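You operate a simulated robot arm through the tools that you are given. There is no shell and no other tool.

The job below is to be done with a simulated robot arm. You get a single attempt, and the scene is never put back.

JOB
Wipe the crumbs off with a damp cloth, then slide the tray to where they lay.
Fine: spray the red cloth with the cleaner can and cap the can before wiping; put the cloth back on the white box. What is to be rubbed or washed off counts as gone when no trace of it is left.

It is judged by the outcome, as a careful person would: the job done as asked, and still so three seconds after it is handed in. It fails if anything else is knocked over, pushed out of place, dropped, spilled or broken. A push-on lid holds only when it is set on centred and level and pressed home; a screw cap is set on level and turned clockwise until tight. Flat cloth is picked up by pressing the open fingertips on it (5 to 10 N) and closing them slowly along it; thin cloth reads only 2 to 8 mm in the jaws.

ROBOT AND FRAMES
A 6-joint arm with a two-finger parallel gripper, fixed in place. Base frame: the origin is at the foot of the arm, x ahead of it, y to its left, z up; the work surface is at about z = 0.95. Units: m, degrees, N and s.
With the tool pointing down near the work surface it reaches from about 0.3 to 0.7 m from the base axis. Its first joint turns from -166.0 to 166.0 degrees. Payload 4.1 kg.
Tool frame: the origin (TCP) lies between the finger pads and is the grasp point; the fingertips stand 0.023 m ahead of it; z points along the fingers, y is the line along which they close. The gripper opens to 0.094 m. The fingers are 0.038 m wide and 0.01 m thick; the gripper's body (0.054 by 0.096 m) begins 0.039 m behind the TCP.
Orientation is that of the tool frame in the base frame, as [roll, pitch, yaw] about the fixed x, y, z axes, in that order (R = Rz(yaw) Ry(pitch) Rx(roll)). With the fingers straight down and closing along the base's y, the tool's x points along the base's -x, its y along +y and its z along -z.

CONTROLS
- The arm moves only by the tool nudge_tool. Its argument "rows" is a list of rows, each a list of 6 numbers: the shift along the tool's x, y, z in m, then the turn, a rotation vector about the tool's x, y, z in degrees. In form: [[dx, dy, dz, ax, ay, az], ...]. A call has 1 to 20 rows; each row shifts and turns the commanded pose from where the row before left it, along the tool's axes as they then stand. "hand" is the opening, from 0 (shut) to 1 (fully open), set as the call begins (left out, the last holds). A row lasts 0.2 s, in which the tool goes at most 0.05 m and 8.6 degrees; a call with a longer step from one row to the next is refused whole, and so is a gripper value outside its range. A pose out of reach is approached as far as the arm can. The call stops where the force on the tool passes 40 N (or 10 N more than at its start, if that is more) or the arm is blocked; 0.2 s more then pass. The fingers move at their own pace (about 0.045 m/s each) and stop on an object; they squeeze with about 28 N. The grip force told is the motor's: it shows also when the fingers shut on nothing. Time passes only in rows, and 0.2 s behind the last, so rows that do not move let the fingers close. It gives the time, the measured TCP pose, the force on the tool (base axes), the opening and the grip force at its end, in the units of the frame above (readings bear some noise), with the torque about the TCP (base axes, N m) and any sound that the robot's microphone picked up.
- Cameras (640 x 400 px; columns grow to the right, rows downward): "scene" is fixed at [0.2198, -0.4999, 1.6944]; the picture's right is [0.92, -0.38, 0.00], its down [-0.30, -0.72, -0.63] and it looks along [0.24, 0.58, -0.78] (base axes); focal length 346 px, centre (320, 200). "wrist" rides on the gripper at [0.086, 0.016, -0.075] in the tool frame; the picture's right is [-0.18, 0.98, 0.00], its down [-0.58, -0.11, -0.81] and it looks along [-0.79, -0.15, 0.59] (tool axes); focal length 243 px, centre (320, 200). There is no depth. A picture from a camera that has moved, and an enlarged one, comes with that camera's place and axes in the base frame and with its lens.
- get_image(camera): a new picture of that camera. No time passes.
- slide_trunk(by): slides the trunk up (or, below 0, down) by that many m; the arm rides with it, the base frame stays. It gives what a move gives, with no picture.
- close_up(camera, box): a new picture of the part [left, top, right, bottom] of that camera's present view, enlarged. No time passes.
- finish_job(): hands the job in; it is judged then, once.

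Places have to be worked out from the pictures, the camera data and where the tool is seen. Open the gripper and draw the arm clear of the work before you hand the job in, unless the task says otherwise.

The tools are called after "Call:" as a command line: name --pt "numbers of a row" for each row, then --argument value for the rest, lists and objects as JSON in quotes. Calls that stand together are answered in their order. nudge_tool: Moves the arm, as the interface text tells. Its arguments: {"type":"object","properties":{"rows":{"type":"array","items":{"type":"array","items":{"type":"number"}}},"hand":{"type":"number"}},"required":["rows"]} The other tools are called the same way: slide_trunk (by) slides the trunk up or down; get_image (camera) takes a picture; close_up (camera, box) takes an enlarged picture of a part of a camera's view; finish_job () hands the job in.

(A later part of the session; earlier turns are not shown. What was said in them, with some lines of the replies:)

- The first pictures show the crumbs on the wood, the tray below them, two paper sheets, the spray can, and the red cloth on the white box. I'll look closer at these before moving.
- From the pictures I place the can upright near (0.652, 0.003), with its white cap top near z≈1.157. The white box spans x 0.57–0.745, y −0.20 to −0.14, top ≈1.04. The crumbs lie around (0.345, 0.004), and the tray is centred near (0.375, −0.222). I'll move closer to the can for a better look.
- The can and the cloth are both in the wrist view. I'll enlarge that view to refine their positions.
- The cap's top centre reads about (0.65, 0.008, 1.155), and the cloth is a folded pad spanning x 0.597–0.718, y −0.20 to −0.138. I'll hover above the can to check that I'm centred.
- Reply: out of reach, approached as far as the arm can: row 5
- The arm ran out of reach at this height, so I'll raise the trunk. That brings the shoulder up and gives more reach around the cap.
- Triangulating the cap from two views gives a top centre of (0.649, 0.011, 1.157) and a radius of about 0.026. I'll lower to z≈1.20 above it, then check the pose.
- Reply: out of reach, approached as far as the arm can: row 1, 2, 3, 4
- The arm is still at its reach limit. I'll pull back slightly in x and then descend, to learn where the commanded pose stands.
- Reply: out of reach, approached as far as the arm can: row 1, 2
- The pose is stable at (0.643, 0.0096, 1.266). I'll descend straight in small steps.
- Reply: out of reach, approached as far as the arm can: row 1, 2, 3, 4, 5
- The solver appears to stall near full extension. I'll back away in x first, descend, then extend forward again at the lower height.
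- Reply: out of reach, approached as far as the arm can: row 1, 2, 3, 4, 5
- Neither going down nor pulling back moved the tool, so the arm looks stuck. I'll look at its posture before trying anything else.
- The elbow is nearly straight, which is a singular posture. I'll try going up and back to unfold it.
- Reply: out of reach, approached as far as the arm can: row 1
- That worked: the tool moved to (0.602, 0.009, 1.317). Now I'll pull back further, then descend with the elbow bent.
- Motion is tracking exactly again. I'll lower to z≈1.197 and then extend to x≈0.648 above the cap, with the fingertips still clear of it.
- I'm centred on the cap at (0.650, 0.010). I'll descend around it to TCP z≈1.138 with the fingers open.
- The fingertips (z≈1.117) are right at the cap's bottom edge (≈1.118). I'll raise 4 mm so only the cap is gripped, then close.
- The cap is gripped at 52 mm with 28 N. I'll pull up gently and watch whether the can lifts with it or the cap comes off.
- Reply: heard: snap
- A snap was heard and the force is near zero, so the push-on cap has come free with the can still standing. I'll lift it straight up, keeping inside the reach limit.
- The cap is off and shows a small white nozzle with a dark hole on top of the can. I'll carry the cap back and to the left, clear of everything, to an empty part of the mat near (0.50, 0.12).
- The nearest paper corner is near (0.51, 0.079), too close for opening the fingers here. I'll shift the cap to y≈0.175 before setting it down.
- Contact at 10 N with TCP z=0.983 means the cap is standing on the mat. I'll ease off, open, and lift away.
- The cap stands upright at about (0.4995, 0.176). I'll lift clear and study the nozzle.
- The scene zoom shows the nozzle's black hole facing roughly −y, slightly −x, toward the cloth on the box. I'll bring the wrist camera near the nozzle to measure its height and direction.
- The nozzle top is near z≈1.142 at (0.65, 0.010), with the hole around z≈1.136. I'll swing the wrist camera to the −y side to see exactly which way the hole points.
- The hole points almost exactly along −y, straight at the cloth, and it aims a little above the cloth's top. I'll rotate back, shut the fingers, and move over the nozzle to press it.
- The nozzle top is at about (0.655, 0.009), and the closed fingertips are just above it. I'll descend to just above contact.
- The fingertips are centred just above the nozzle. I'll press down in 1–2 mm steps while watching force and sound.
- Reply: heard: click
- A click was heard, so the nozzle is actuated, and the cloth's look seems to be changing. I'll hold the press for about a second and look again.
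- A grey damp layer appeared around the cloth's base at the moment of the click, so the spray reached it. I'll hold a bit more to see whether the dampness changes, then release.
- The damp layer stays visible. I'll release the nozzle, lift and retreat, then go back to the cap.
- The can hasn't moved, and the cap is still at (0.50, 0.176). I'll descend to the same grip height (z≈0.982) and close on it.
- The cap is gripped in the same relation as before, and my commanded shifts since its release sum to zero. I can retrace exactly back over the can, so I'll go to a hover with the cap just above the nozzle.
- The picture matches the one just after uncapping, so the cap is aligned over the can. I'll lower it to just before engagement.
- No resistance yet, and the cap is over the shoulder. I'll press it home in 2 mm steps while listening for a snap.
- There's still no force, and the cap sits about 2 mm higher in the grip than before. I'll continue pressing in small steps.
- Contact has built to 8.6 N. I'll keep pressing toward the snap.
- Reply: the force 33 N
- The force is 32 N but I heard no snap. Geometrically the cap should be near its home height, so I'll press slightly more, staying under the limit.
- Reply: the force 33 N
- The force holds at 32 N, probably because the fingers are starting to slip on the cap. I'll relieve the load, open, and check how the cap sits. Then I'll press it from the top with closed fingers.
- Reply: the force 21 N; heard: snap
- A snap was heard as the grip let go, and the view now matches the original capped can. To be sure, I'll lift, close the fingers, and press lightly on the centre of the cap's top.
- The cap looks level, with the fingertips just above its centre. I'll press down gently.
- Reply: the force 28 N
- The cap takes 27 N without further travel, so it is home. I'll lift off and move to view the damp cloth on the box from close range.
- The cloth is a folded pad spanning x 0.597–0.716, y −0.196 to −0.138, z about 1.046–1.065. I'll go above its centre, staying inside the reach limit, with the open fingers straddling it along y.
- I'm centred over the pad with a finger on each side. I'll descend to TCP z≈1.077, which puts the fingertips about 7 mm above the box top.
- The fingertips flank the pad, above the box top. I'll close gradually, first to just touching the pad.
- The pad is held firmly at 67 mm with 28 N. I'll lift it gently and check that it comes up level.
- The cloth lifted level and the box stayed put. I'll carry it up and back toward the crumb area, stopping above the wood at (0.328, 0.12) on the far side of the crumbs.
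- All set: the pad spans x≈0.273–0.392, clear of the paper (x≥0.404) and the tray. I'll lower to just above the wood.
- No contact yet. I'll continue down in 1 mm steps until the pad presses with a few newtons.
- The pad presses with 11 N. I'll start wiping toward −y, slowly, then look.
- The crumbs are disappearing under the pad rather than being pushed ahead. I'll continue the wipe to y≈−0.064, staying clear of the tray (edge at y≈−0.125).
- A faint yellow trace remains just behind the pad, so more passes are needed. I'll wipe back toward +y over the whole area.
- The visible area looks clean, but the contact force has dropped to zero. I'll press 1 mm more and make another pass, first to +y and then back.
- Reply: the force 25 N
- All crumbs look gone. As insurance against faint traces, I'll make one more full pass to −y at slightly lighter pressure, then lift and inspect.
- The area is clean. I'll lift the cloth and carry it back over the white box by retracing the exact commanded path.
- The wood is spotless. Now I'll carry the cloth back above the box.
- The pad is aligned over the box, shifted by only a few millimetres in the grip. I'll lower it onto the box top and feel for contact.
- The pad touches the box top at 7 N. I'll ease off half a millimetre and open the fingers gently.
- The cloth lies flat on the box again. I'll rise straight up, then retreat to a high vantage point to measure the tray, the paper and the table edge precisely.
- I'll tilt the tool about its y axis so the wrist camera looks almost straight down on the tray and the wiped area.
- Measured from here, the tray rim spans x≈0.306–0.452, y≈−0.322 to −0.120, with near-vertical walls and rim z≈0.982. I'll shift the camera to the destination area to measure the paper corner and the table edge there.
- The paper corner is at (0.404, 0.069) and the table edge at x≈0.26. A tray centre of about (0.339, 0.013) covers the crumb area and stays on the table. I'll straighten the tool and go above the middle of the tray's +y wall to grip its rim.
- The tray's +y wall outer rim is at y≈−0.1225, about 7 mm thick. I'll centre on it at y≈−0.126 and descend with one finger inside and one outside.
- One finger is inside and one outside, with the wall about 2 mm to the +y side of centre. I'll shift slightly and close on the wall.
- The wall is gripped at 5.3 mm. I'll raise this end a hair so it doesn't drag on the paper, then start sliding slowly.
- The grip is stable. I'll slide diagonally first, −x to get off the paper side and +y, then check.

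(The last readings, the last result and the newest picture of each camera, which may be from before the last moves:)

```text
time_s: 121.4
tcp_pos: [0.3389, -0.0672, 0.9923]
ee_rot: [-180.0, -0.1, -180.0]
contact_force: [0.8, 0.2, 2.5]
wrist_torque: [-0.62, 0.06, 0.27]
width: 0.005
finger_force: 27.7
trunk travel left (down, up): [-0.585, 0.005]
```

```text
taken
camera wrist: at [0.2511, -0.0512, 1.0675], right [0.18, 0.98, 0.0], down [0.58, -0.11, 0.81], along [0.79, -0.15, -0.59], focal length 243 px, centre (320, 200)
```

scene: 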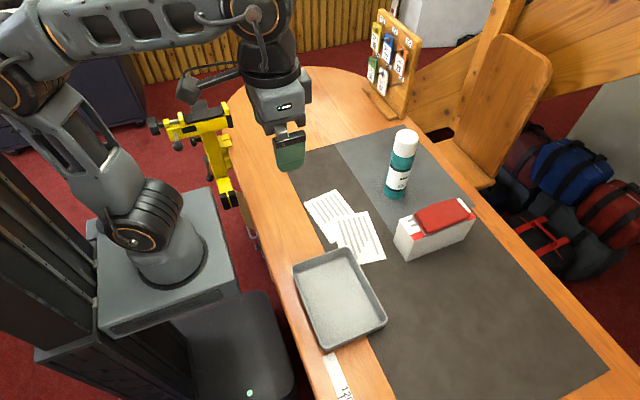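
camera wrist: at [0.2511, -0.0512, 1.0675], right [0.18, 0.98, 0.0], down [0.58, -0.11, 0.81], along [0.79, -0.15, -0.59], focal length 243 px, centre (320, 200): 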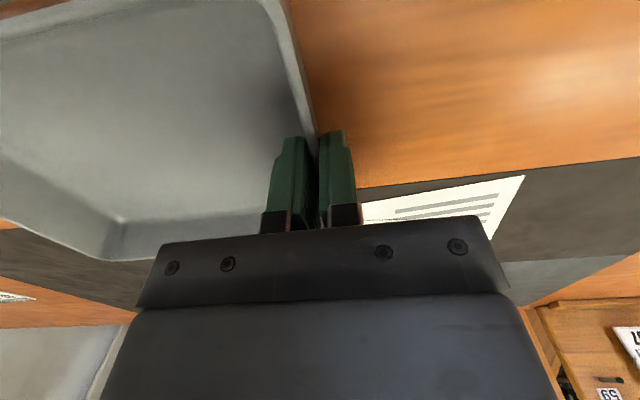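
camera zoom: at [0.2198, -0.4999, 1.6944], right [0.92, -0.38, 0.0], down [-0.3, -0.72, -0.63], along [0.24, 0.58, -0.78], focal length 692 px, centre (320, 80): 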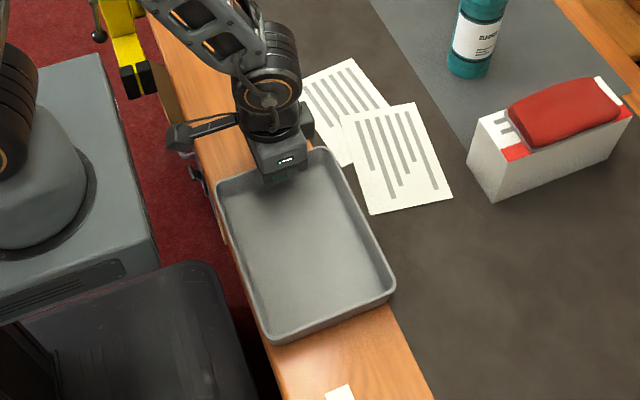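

The tray follows cleanly, the papers haven't moved, and its x range (≈0.263–0.404) fits between the table edge and the paper corner. I'll slide on in +y toward the crumb location.

Call:
nudge_tool --pt "0 0.008 0 0 0 0" --pt "0 0.01 0 0 0 0" --pt "0 0.01 0 0 0 0" --pt "0 0.01 0 0 0 0" --pt "0 0.01 0 0 0 0" --pt "0 0.01 0 0 0 0" --pt "0 0.01 0 0 0 0" --pt "0 0.01 0 0 0 0" --pt "0 0.01 0 0 0 0" --pt "0 0 0 0 0 0"

Call:
close_up --camera "scene" --box '[240, 130, 400, 330]'

Call:
get_image --camera "wrist"

```text
time_s: 123.6
tcp_pos: [0.3399, 0.0206, 0.9916]
ee_rot: [-180.0, -0.1, 180.0]
contact_force: [-0.7, -0.3, 2.9]
wrist_torque: [-0.59, -0.03, -0.21]
width: 0.005
finger_force: 27.9
trunk travel left (down, up): [-0.585, 0.005]
```

```text
2.00 times, centred on (320, 230) of scene
camera zoom: at [0.2198, -0.4999, 1.6944], right [0.92, -0.38, 0.0], down [-0.3, -0.72, -0.63], along [0.24, 0.58, -0.78], focal length 692 px, centre (320, 140)
```

zoom: 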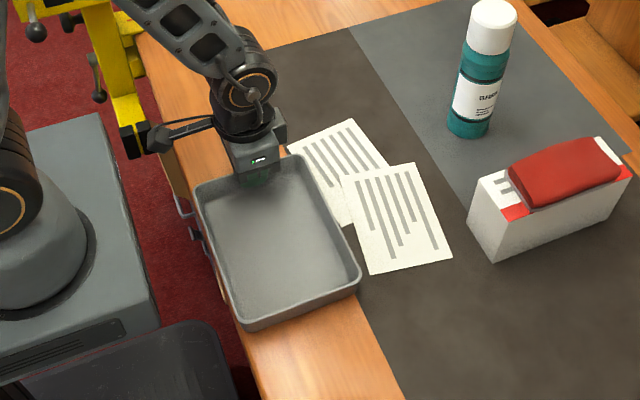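

```text
taken
camera wrist: at [0.2512, 0.0368, 1.0675], right [0.18, 0.98, 0.0], down [0.58, -0.11, 0.81], along [0.79, -0.15, -0.59], focal length 243 px, centre (320, 200)
```

wrist: 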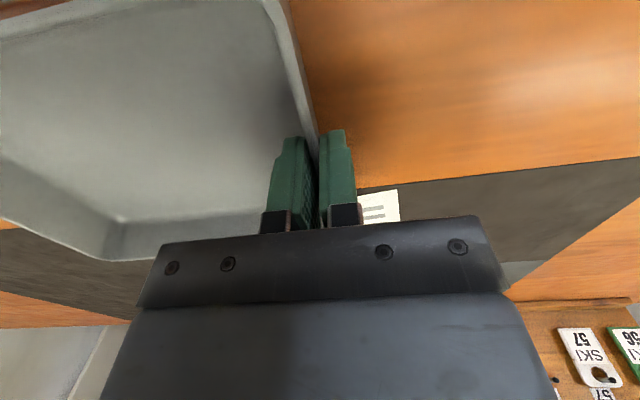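

It's sliding smoothly with the papers undisturbed. One more stretch of about 0.086 m brings the tray to the crumb spot.

Call:
nudge_tool --pt "0 0.01 0 0 0 0" --pt "0 0.01 0 0 0 0" --pt "0 0.01 0 0 0 0" --pt "0 0.01 0 0 0 0" --pt "0 0.01 0 0 0 0" --pt "0 0.01 0 0 0 0" --pt "0 0.01 0 0 0 0" --pt "0 0.01 0 0 0 0" --pt "0 0.006 0 0 0 0" --pt "0 0 0 0 0 0"

Call:
close_up --camera "scene" --box '[220, 130, 380, 330]'

Call:
get_image --camera "wrist"

```text
time_s: 125.8
tcp_pos: [0.3383, 0.1062, 0.9937]
ee_rot: [-179.9, 0.0, 179.9]
contact_force: [0.6, -1.0, 2.8]
wrist_torque: [-0.68, 0.13, 0.06]
width: 0.0054
finger_force: 28.0
trunk travel left (down, up): [-0.585, 0.005]
```

```text
2.00 times, centred on (300, 230) of scene
camera zoom: at [0.2198, -0.4999, 1.6944], right [0.92, -0.38, 0.0], down [-0.3, -0.72, -0.63], along [0.24, 0.58, -0.78], focal length 692 px, centre (360, 140)
```

zoom: 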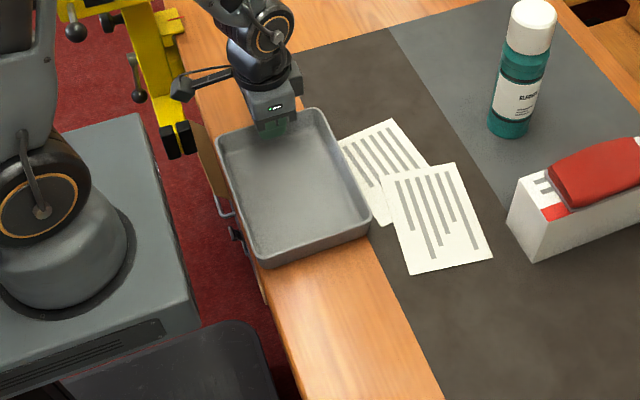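

```text
taken
camera wrist: at [0.2513, 0.123, 1.0679], right [0.18, 0.98, 0.0], down [0.58, -0.11, 0.81], along [0.79, -0.15, -0.59], focal length 243 px, centre (320, 200)
```

wrist: 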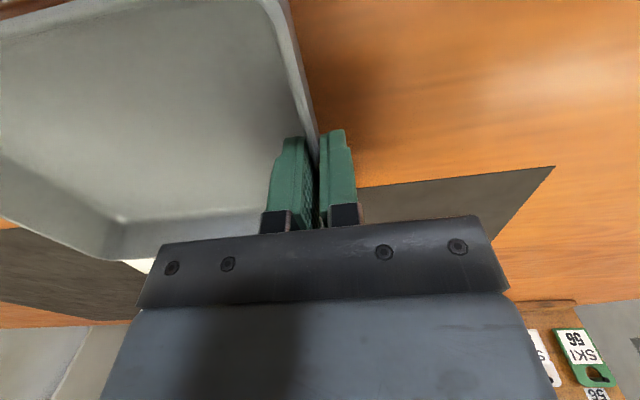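

The tray sits over the crumb spot, about 5 mm short in y. I'll nudge it a little further, set the raised end down, and then release.

Call:
nudge_tool --pt "0 0.003 0 0 0 0" --pt "0 0.002 0 0 0 0" --pt "0 0 0.001 0 0 0" --pt "0 0 0.001 0 0 0" --pt "0 0 0.0005 0 0 0" --pt "0 0 0 0 0 0"

Call:
nudge_tool --pt "0 0 0 0 0 0" --pt "0 0 0 0 0 0" --pt "0 0 0 0 0 0" --pt "0 0 0 0 0 0" --hand 0.5

Call:
get_image --camera "wrist"

Call:
close_up --camera "scene" --box '[220, 130, 380, 330]'

```text
time_s: 127.2
tcp_pos: [0.3376, 0.1125, 0.9907]
ee_rot: [-179.9, 0.0, 180.0]
contact_force: [-0.7, 1.5, 13.9]
wrist_torque: [-0.59, 0.46, -0.38]
width: 0.0053
finger_force: 28.0
trunk travel left (down, up): [-0.585, 0.005]
```

```text
time_s: 128.2
tcp_pos: [0.339, 0.1116, 0.9903]
ee_rot: [-180.0, 0.1, 179.9]
contact_force: [0.4, 0.6, -0.9]
wrist_torque: [-0.01, 0.05, 0.01]
width: 0.047
finger_force: 0.0
trunk travel left (down, up): [-0.585, 0.005]
```

```text
taken
camera wrist: at [0.2512, 0.1275, 1.065], right [0.18, 0.98, 0.0], down [0.58, -0.11, 0.81], along [0.79, -0.15, -0.59], focal length 243 px, centre (320, 200)
```

wrist: 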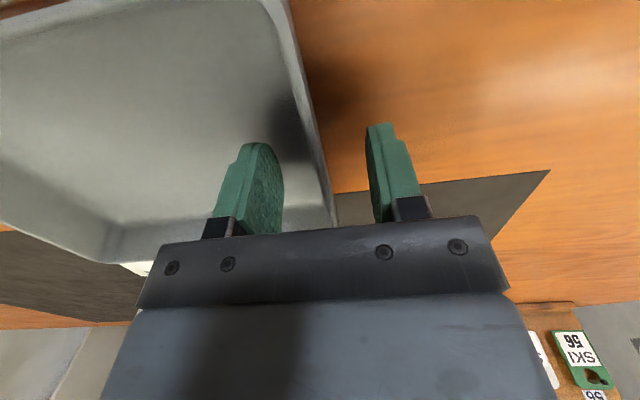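

```text
2.00 times, centred on (300, 230) of scene
camera zoom: at [0.2198, -0.4999, 1.6944], right [0.92, -0.38, 0.0], down [-0.3, -0.72, -0.63], along [0.24, 0.58, -0.78], focal length 692 px, centre (360, 140)
```

zoom: 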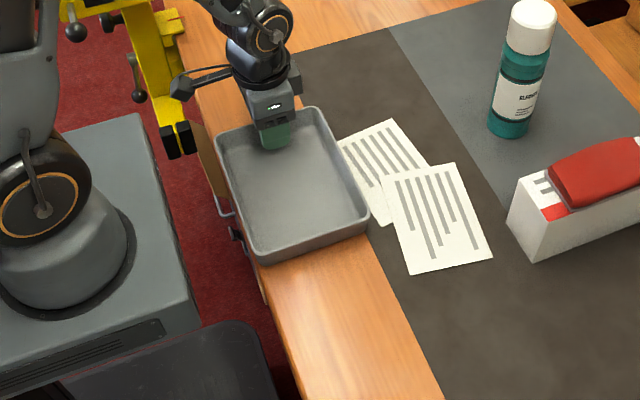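

The tray is released with both fingers clear of the wall. I'll lift straight up and away, then do a final inspection from above.

Call:
nudge_tool --pt "0 0 -0.02 0 0 0" --pt "0 0 -0.03 0 0 0" --pt "0 0 -0.04 0 0 0" --pt "0 0 -0.045 0 0 0" --pt "0 0 -0.045 0 0 0" --pt "0 0 -0.045 0 0 0" --pt "0 -0.02 -0.04 0 0 0" --pt "0.01 -0.03 -0.03 0 0 0" --pt "0.01 -0.03 0 0 0 0" --pt "0 0 0 0 8 0" --pt "0 0 0 0 8 0" --pt "0 0 0 0 8 0" --pt "0 0 0 0 8 0" --pt "0 0 0 0 0 0"

Call:
get_image --camera "wrist"

Call:
get_image --camera "scene"

```text
time_s: 131.2
tcp_pos: [0.319, 0.031, 1.2844]
ee_rot: [180.0, -32.1, 179.9]
contact_force: [0.0, 0.3, -0.7]
wrist_torque: [-0.01, -0.01, -0.01]
width: 0.0468
finger_force: 0.1
trunk travel left (down, up): [-0.585, 0.005]
```

```text
taken
camera wrist: at [0.2841, 0.0476, 1.3944], right [0.16, 0.98, -0.1], down [0.92, -0.11, 0.37], along [0.36, -0.15, -0.92], focal length 243 px, centre (320, 200)
```

wrist: 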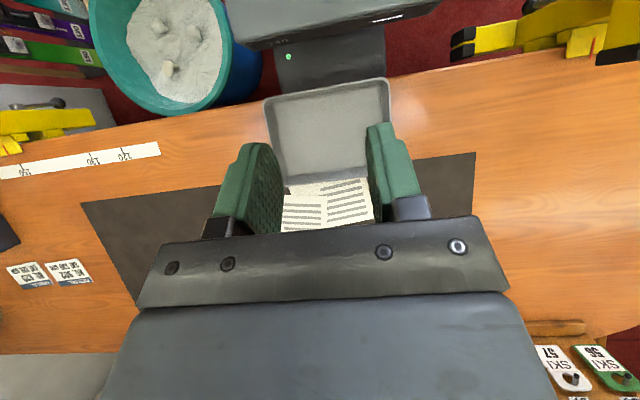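

```text
taken
```

scene: 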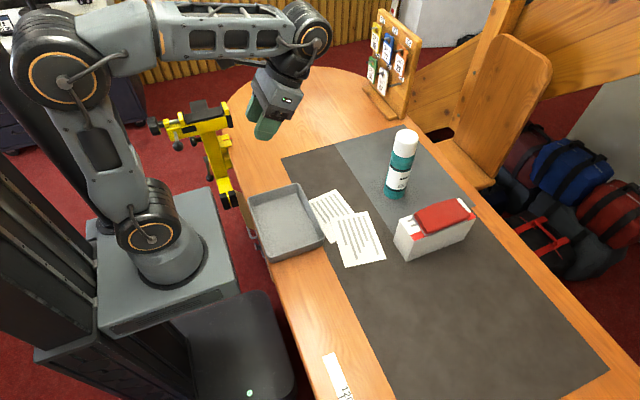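

Call:
close_up --camera "wrist" --box '[210, 60, 430, 235]'

Call:
close_up --camera "scene" --box '[230, 170, 360, 290]'

Call:
close_up --camera "scene" --box '[370, 110, 490, 270]'

```text
2.29 times, centred on (320, 148) of wrist
camera zoom: at [0.2841, 0.0476, 1.3944], right [0.16, 0.98, -0.1], down [0.92, -0.11, 0.37], along [0.36, -0.15, -0.92], focal length 555 px, centre (320, 320)
```

zoom: 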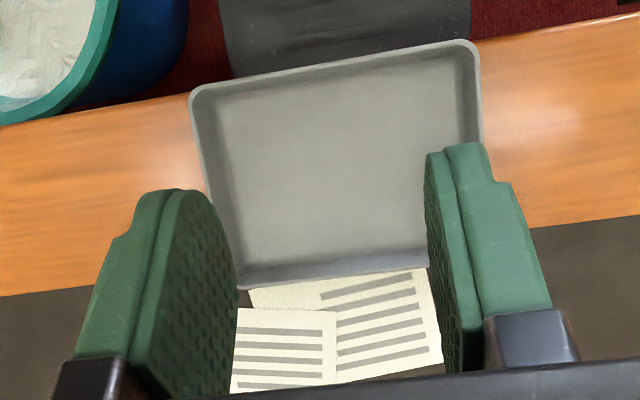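

```text
3.33 times, centred on (295, 230) of scene
camera zoom: at [0.2198, -0.4999, 1.6944], right [0.92, -0.38, 0.0], down [-0.3, -0.72, -0.63], along [0.24, 0.58, -0.78], focal length 1154 px, centre (403, 100)
```

zoom: 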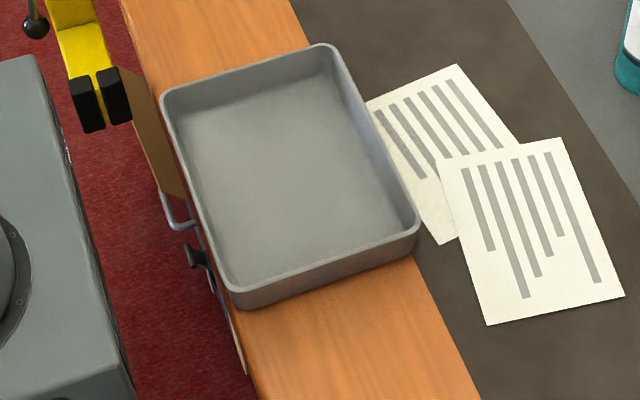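

```text
2.50 times, centred on (430, 190) of scene
camera zoom: at [0.2198, -0.4999, 1.6944], right [0.92, -0.38, 0.0], down [-0.3, -0.72, -0.63], along [0.24, 0.58, -0.78], focal length 866 px, centre (45, 225)
```

zoom: 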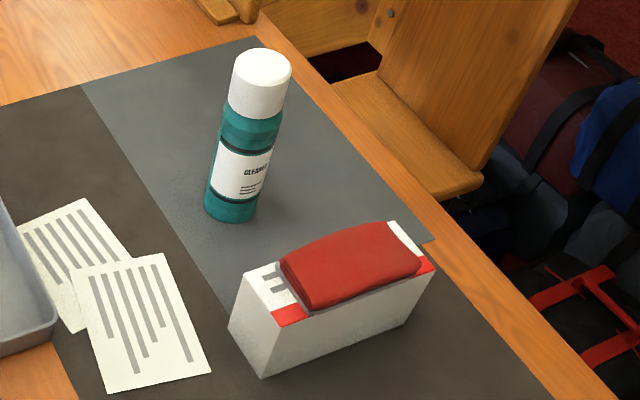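

All is in order. The tray is centred near (0.337, 0.017) over the crumb spot, and the papers, box and can haven't moved. The can is capped and level, and the cloth is flat on the box. I'll straighten the tool, open the gripper and draw the arm clear.

Call:
nudge_tool --pt "0 0 0 0 -8 0" --pt "0 0 0 0 -8 0" --pt "0 0 0 0 -8 0" --pt "0 0 0 0 -8 0" --pt "0.01 0.02 -0.03 0 0 0" --pt "0.01 0.02 -0.03 0 0 0" --pt "0 0.02 -0.02 0 0 0" --pt "0 0 0 0 0 0" --pt "0 0 0 0 0 0" --pt "0 0 0 0 0 0" --hand 1

Call:
get_image --camera "scene"

Call:
close_up --camera "scene" --box '[230, 110, 490, 290]'

```text
time_s: 133.4
tcp_pos: [0.2998, 0.0929, 1.3651]
ee_rot: [179.9, 0.0, 179.9]
contact_force: [-1.1, 0.2, 0.7]
wrist_torque: [-0.01, 0.0, -0.04]
width: 0.0937
finger_force: 0.0
trunk travel left (down, up): [-0.585, 0.005]
```

```text
taken
```

scene: 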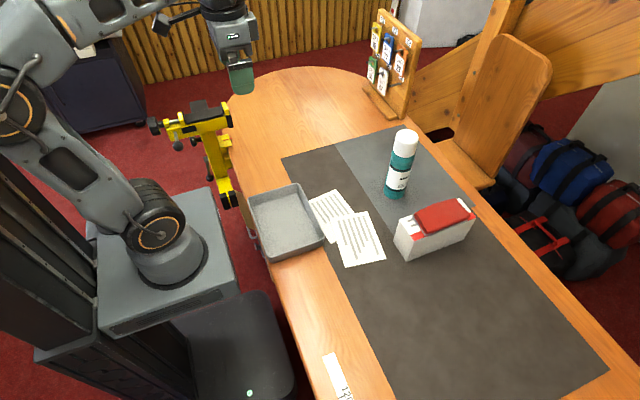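

```text
2.22 times, centred on (360, 200) of scene
camera zoom: at [0.2198, -0.4999, 1.6944], right [0.92, -0.38, 0.0], down [-0.3, -0.72, -0.63], along [0.24, 0.58, -0.78], focal length 769 px, centre (231, 200)
```

zoom: 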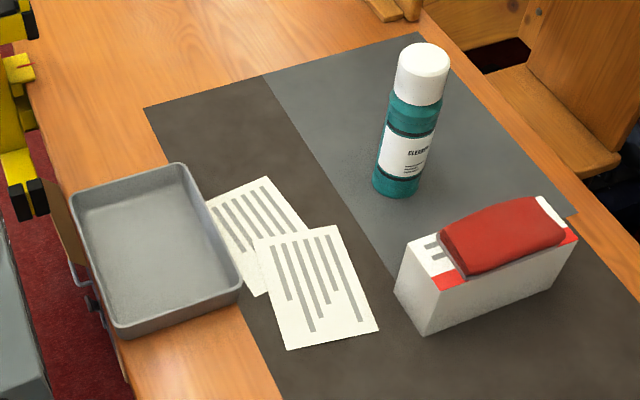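

The arm is clear, the gripper is open, and the scene shows everything in its proper place. I'm handing the job in.

Call:
finish_job

```text
The job is handed in.
```

The job is done and handed in; no result came back when I handed it in.

- **Cleaner can:** I took off the push-on cap, sprayed the red cloth, and pressed the cap back on. It snapped, and it held a 27 N press from above without moving further. The can is standing where it was.
- **Crumbs:** I wiped the whole area back and forth. One faint trace showed after the first pass and was gone after the next ones; close-ups showed clean wood.
- **Cloth:** It lies flat on the white box again, within a few millimetres of where it started.
- **Tray:** It now sits over the spot where the crumbs were, centred within about a centimetre.
- **Tight fit at the tray:** Its near side is only about 5 mm from the table edge. Its other side may lie just over the nearest paper's corner; neither paper moved.

The box has not moved, and nothing was knocked over or spilled. The arm is drawn clear with the gripper open.
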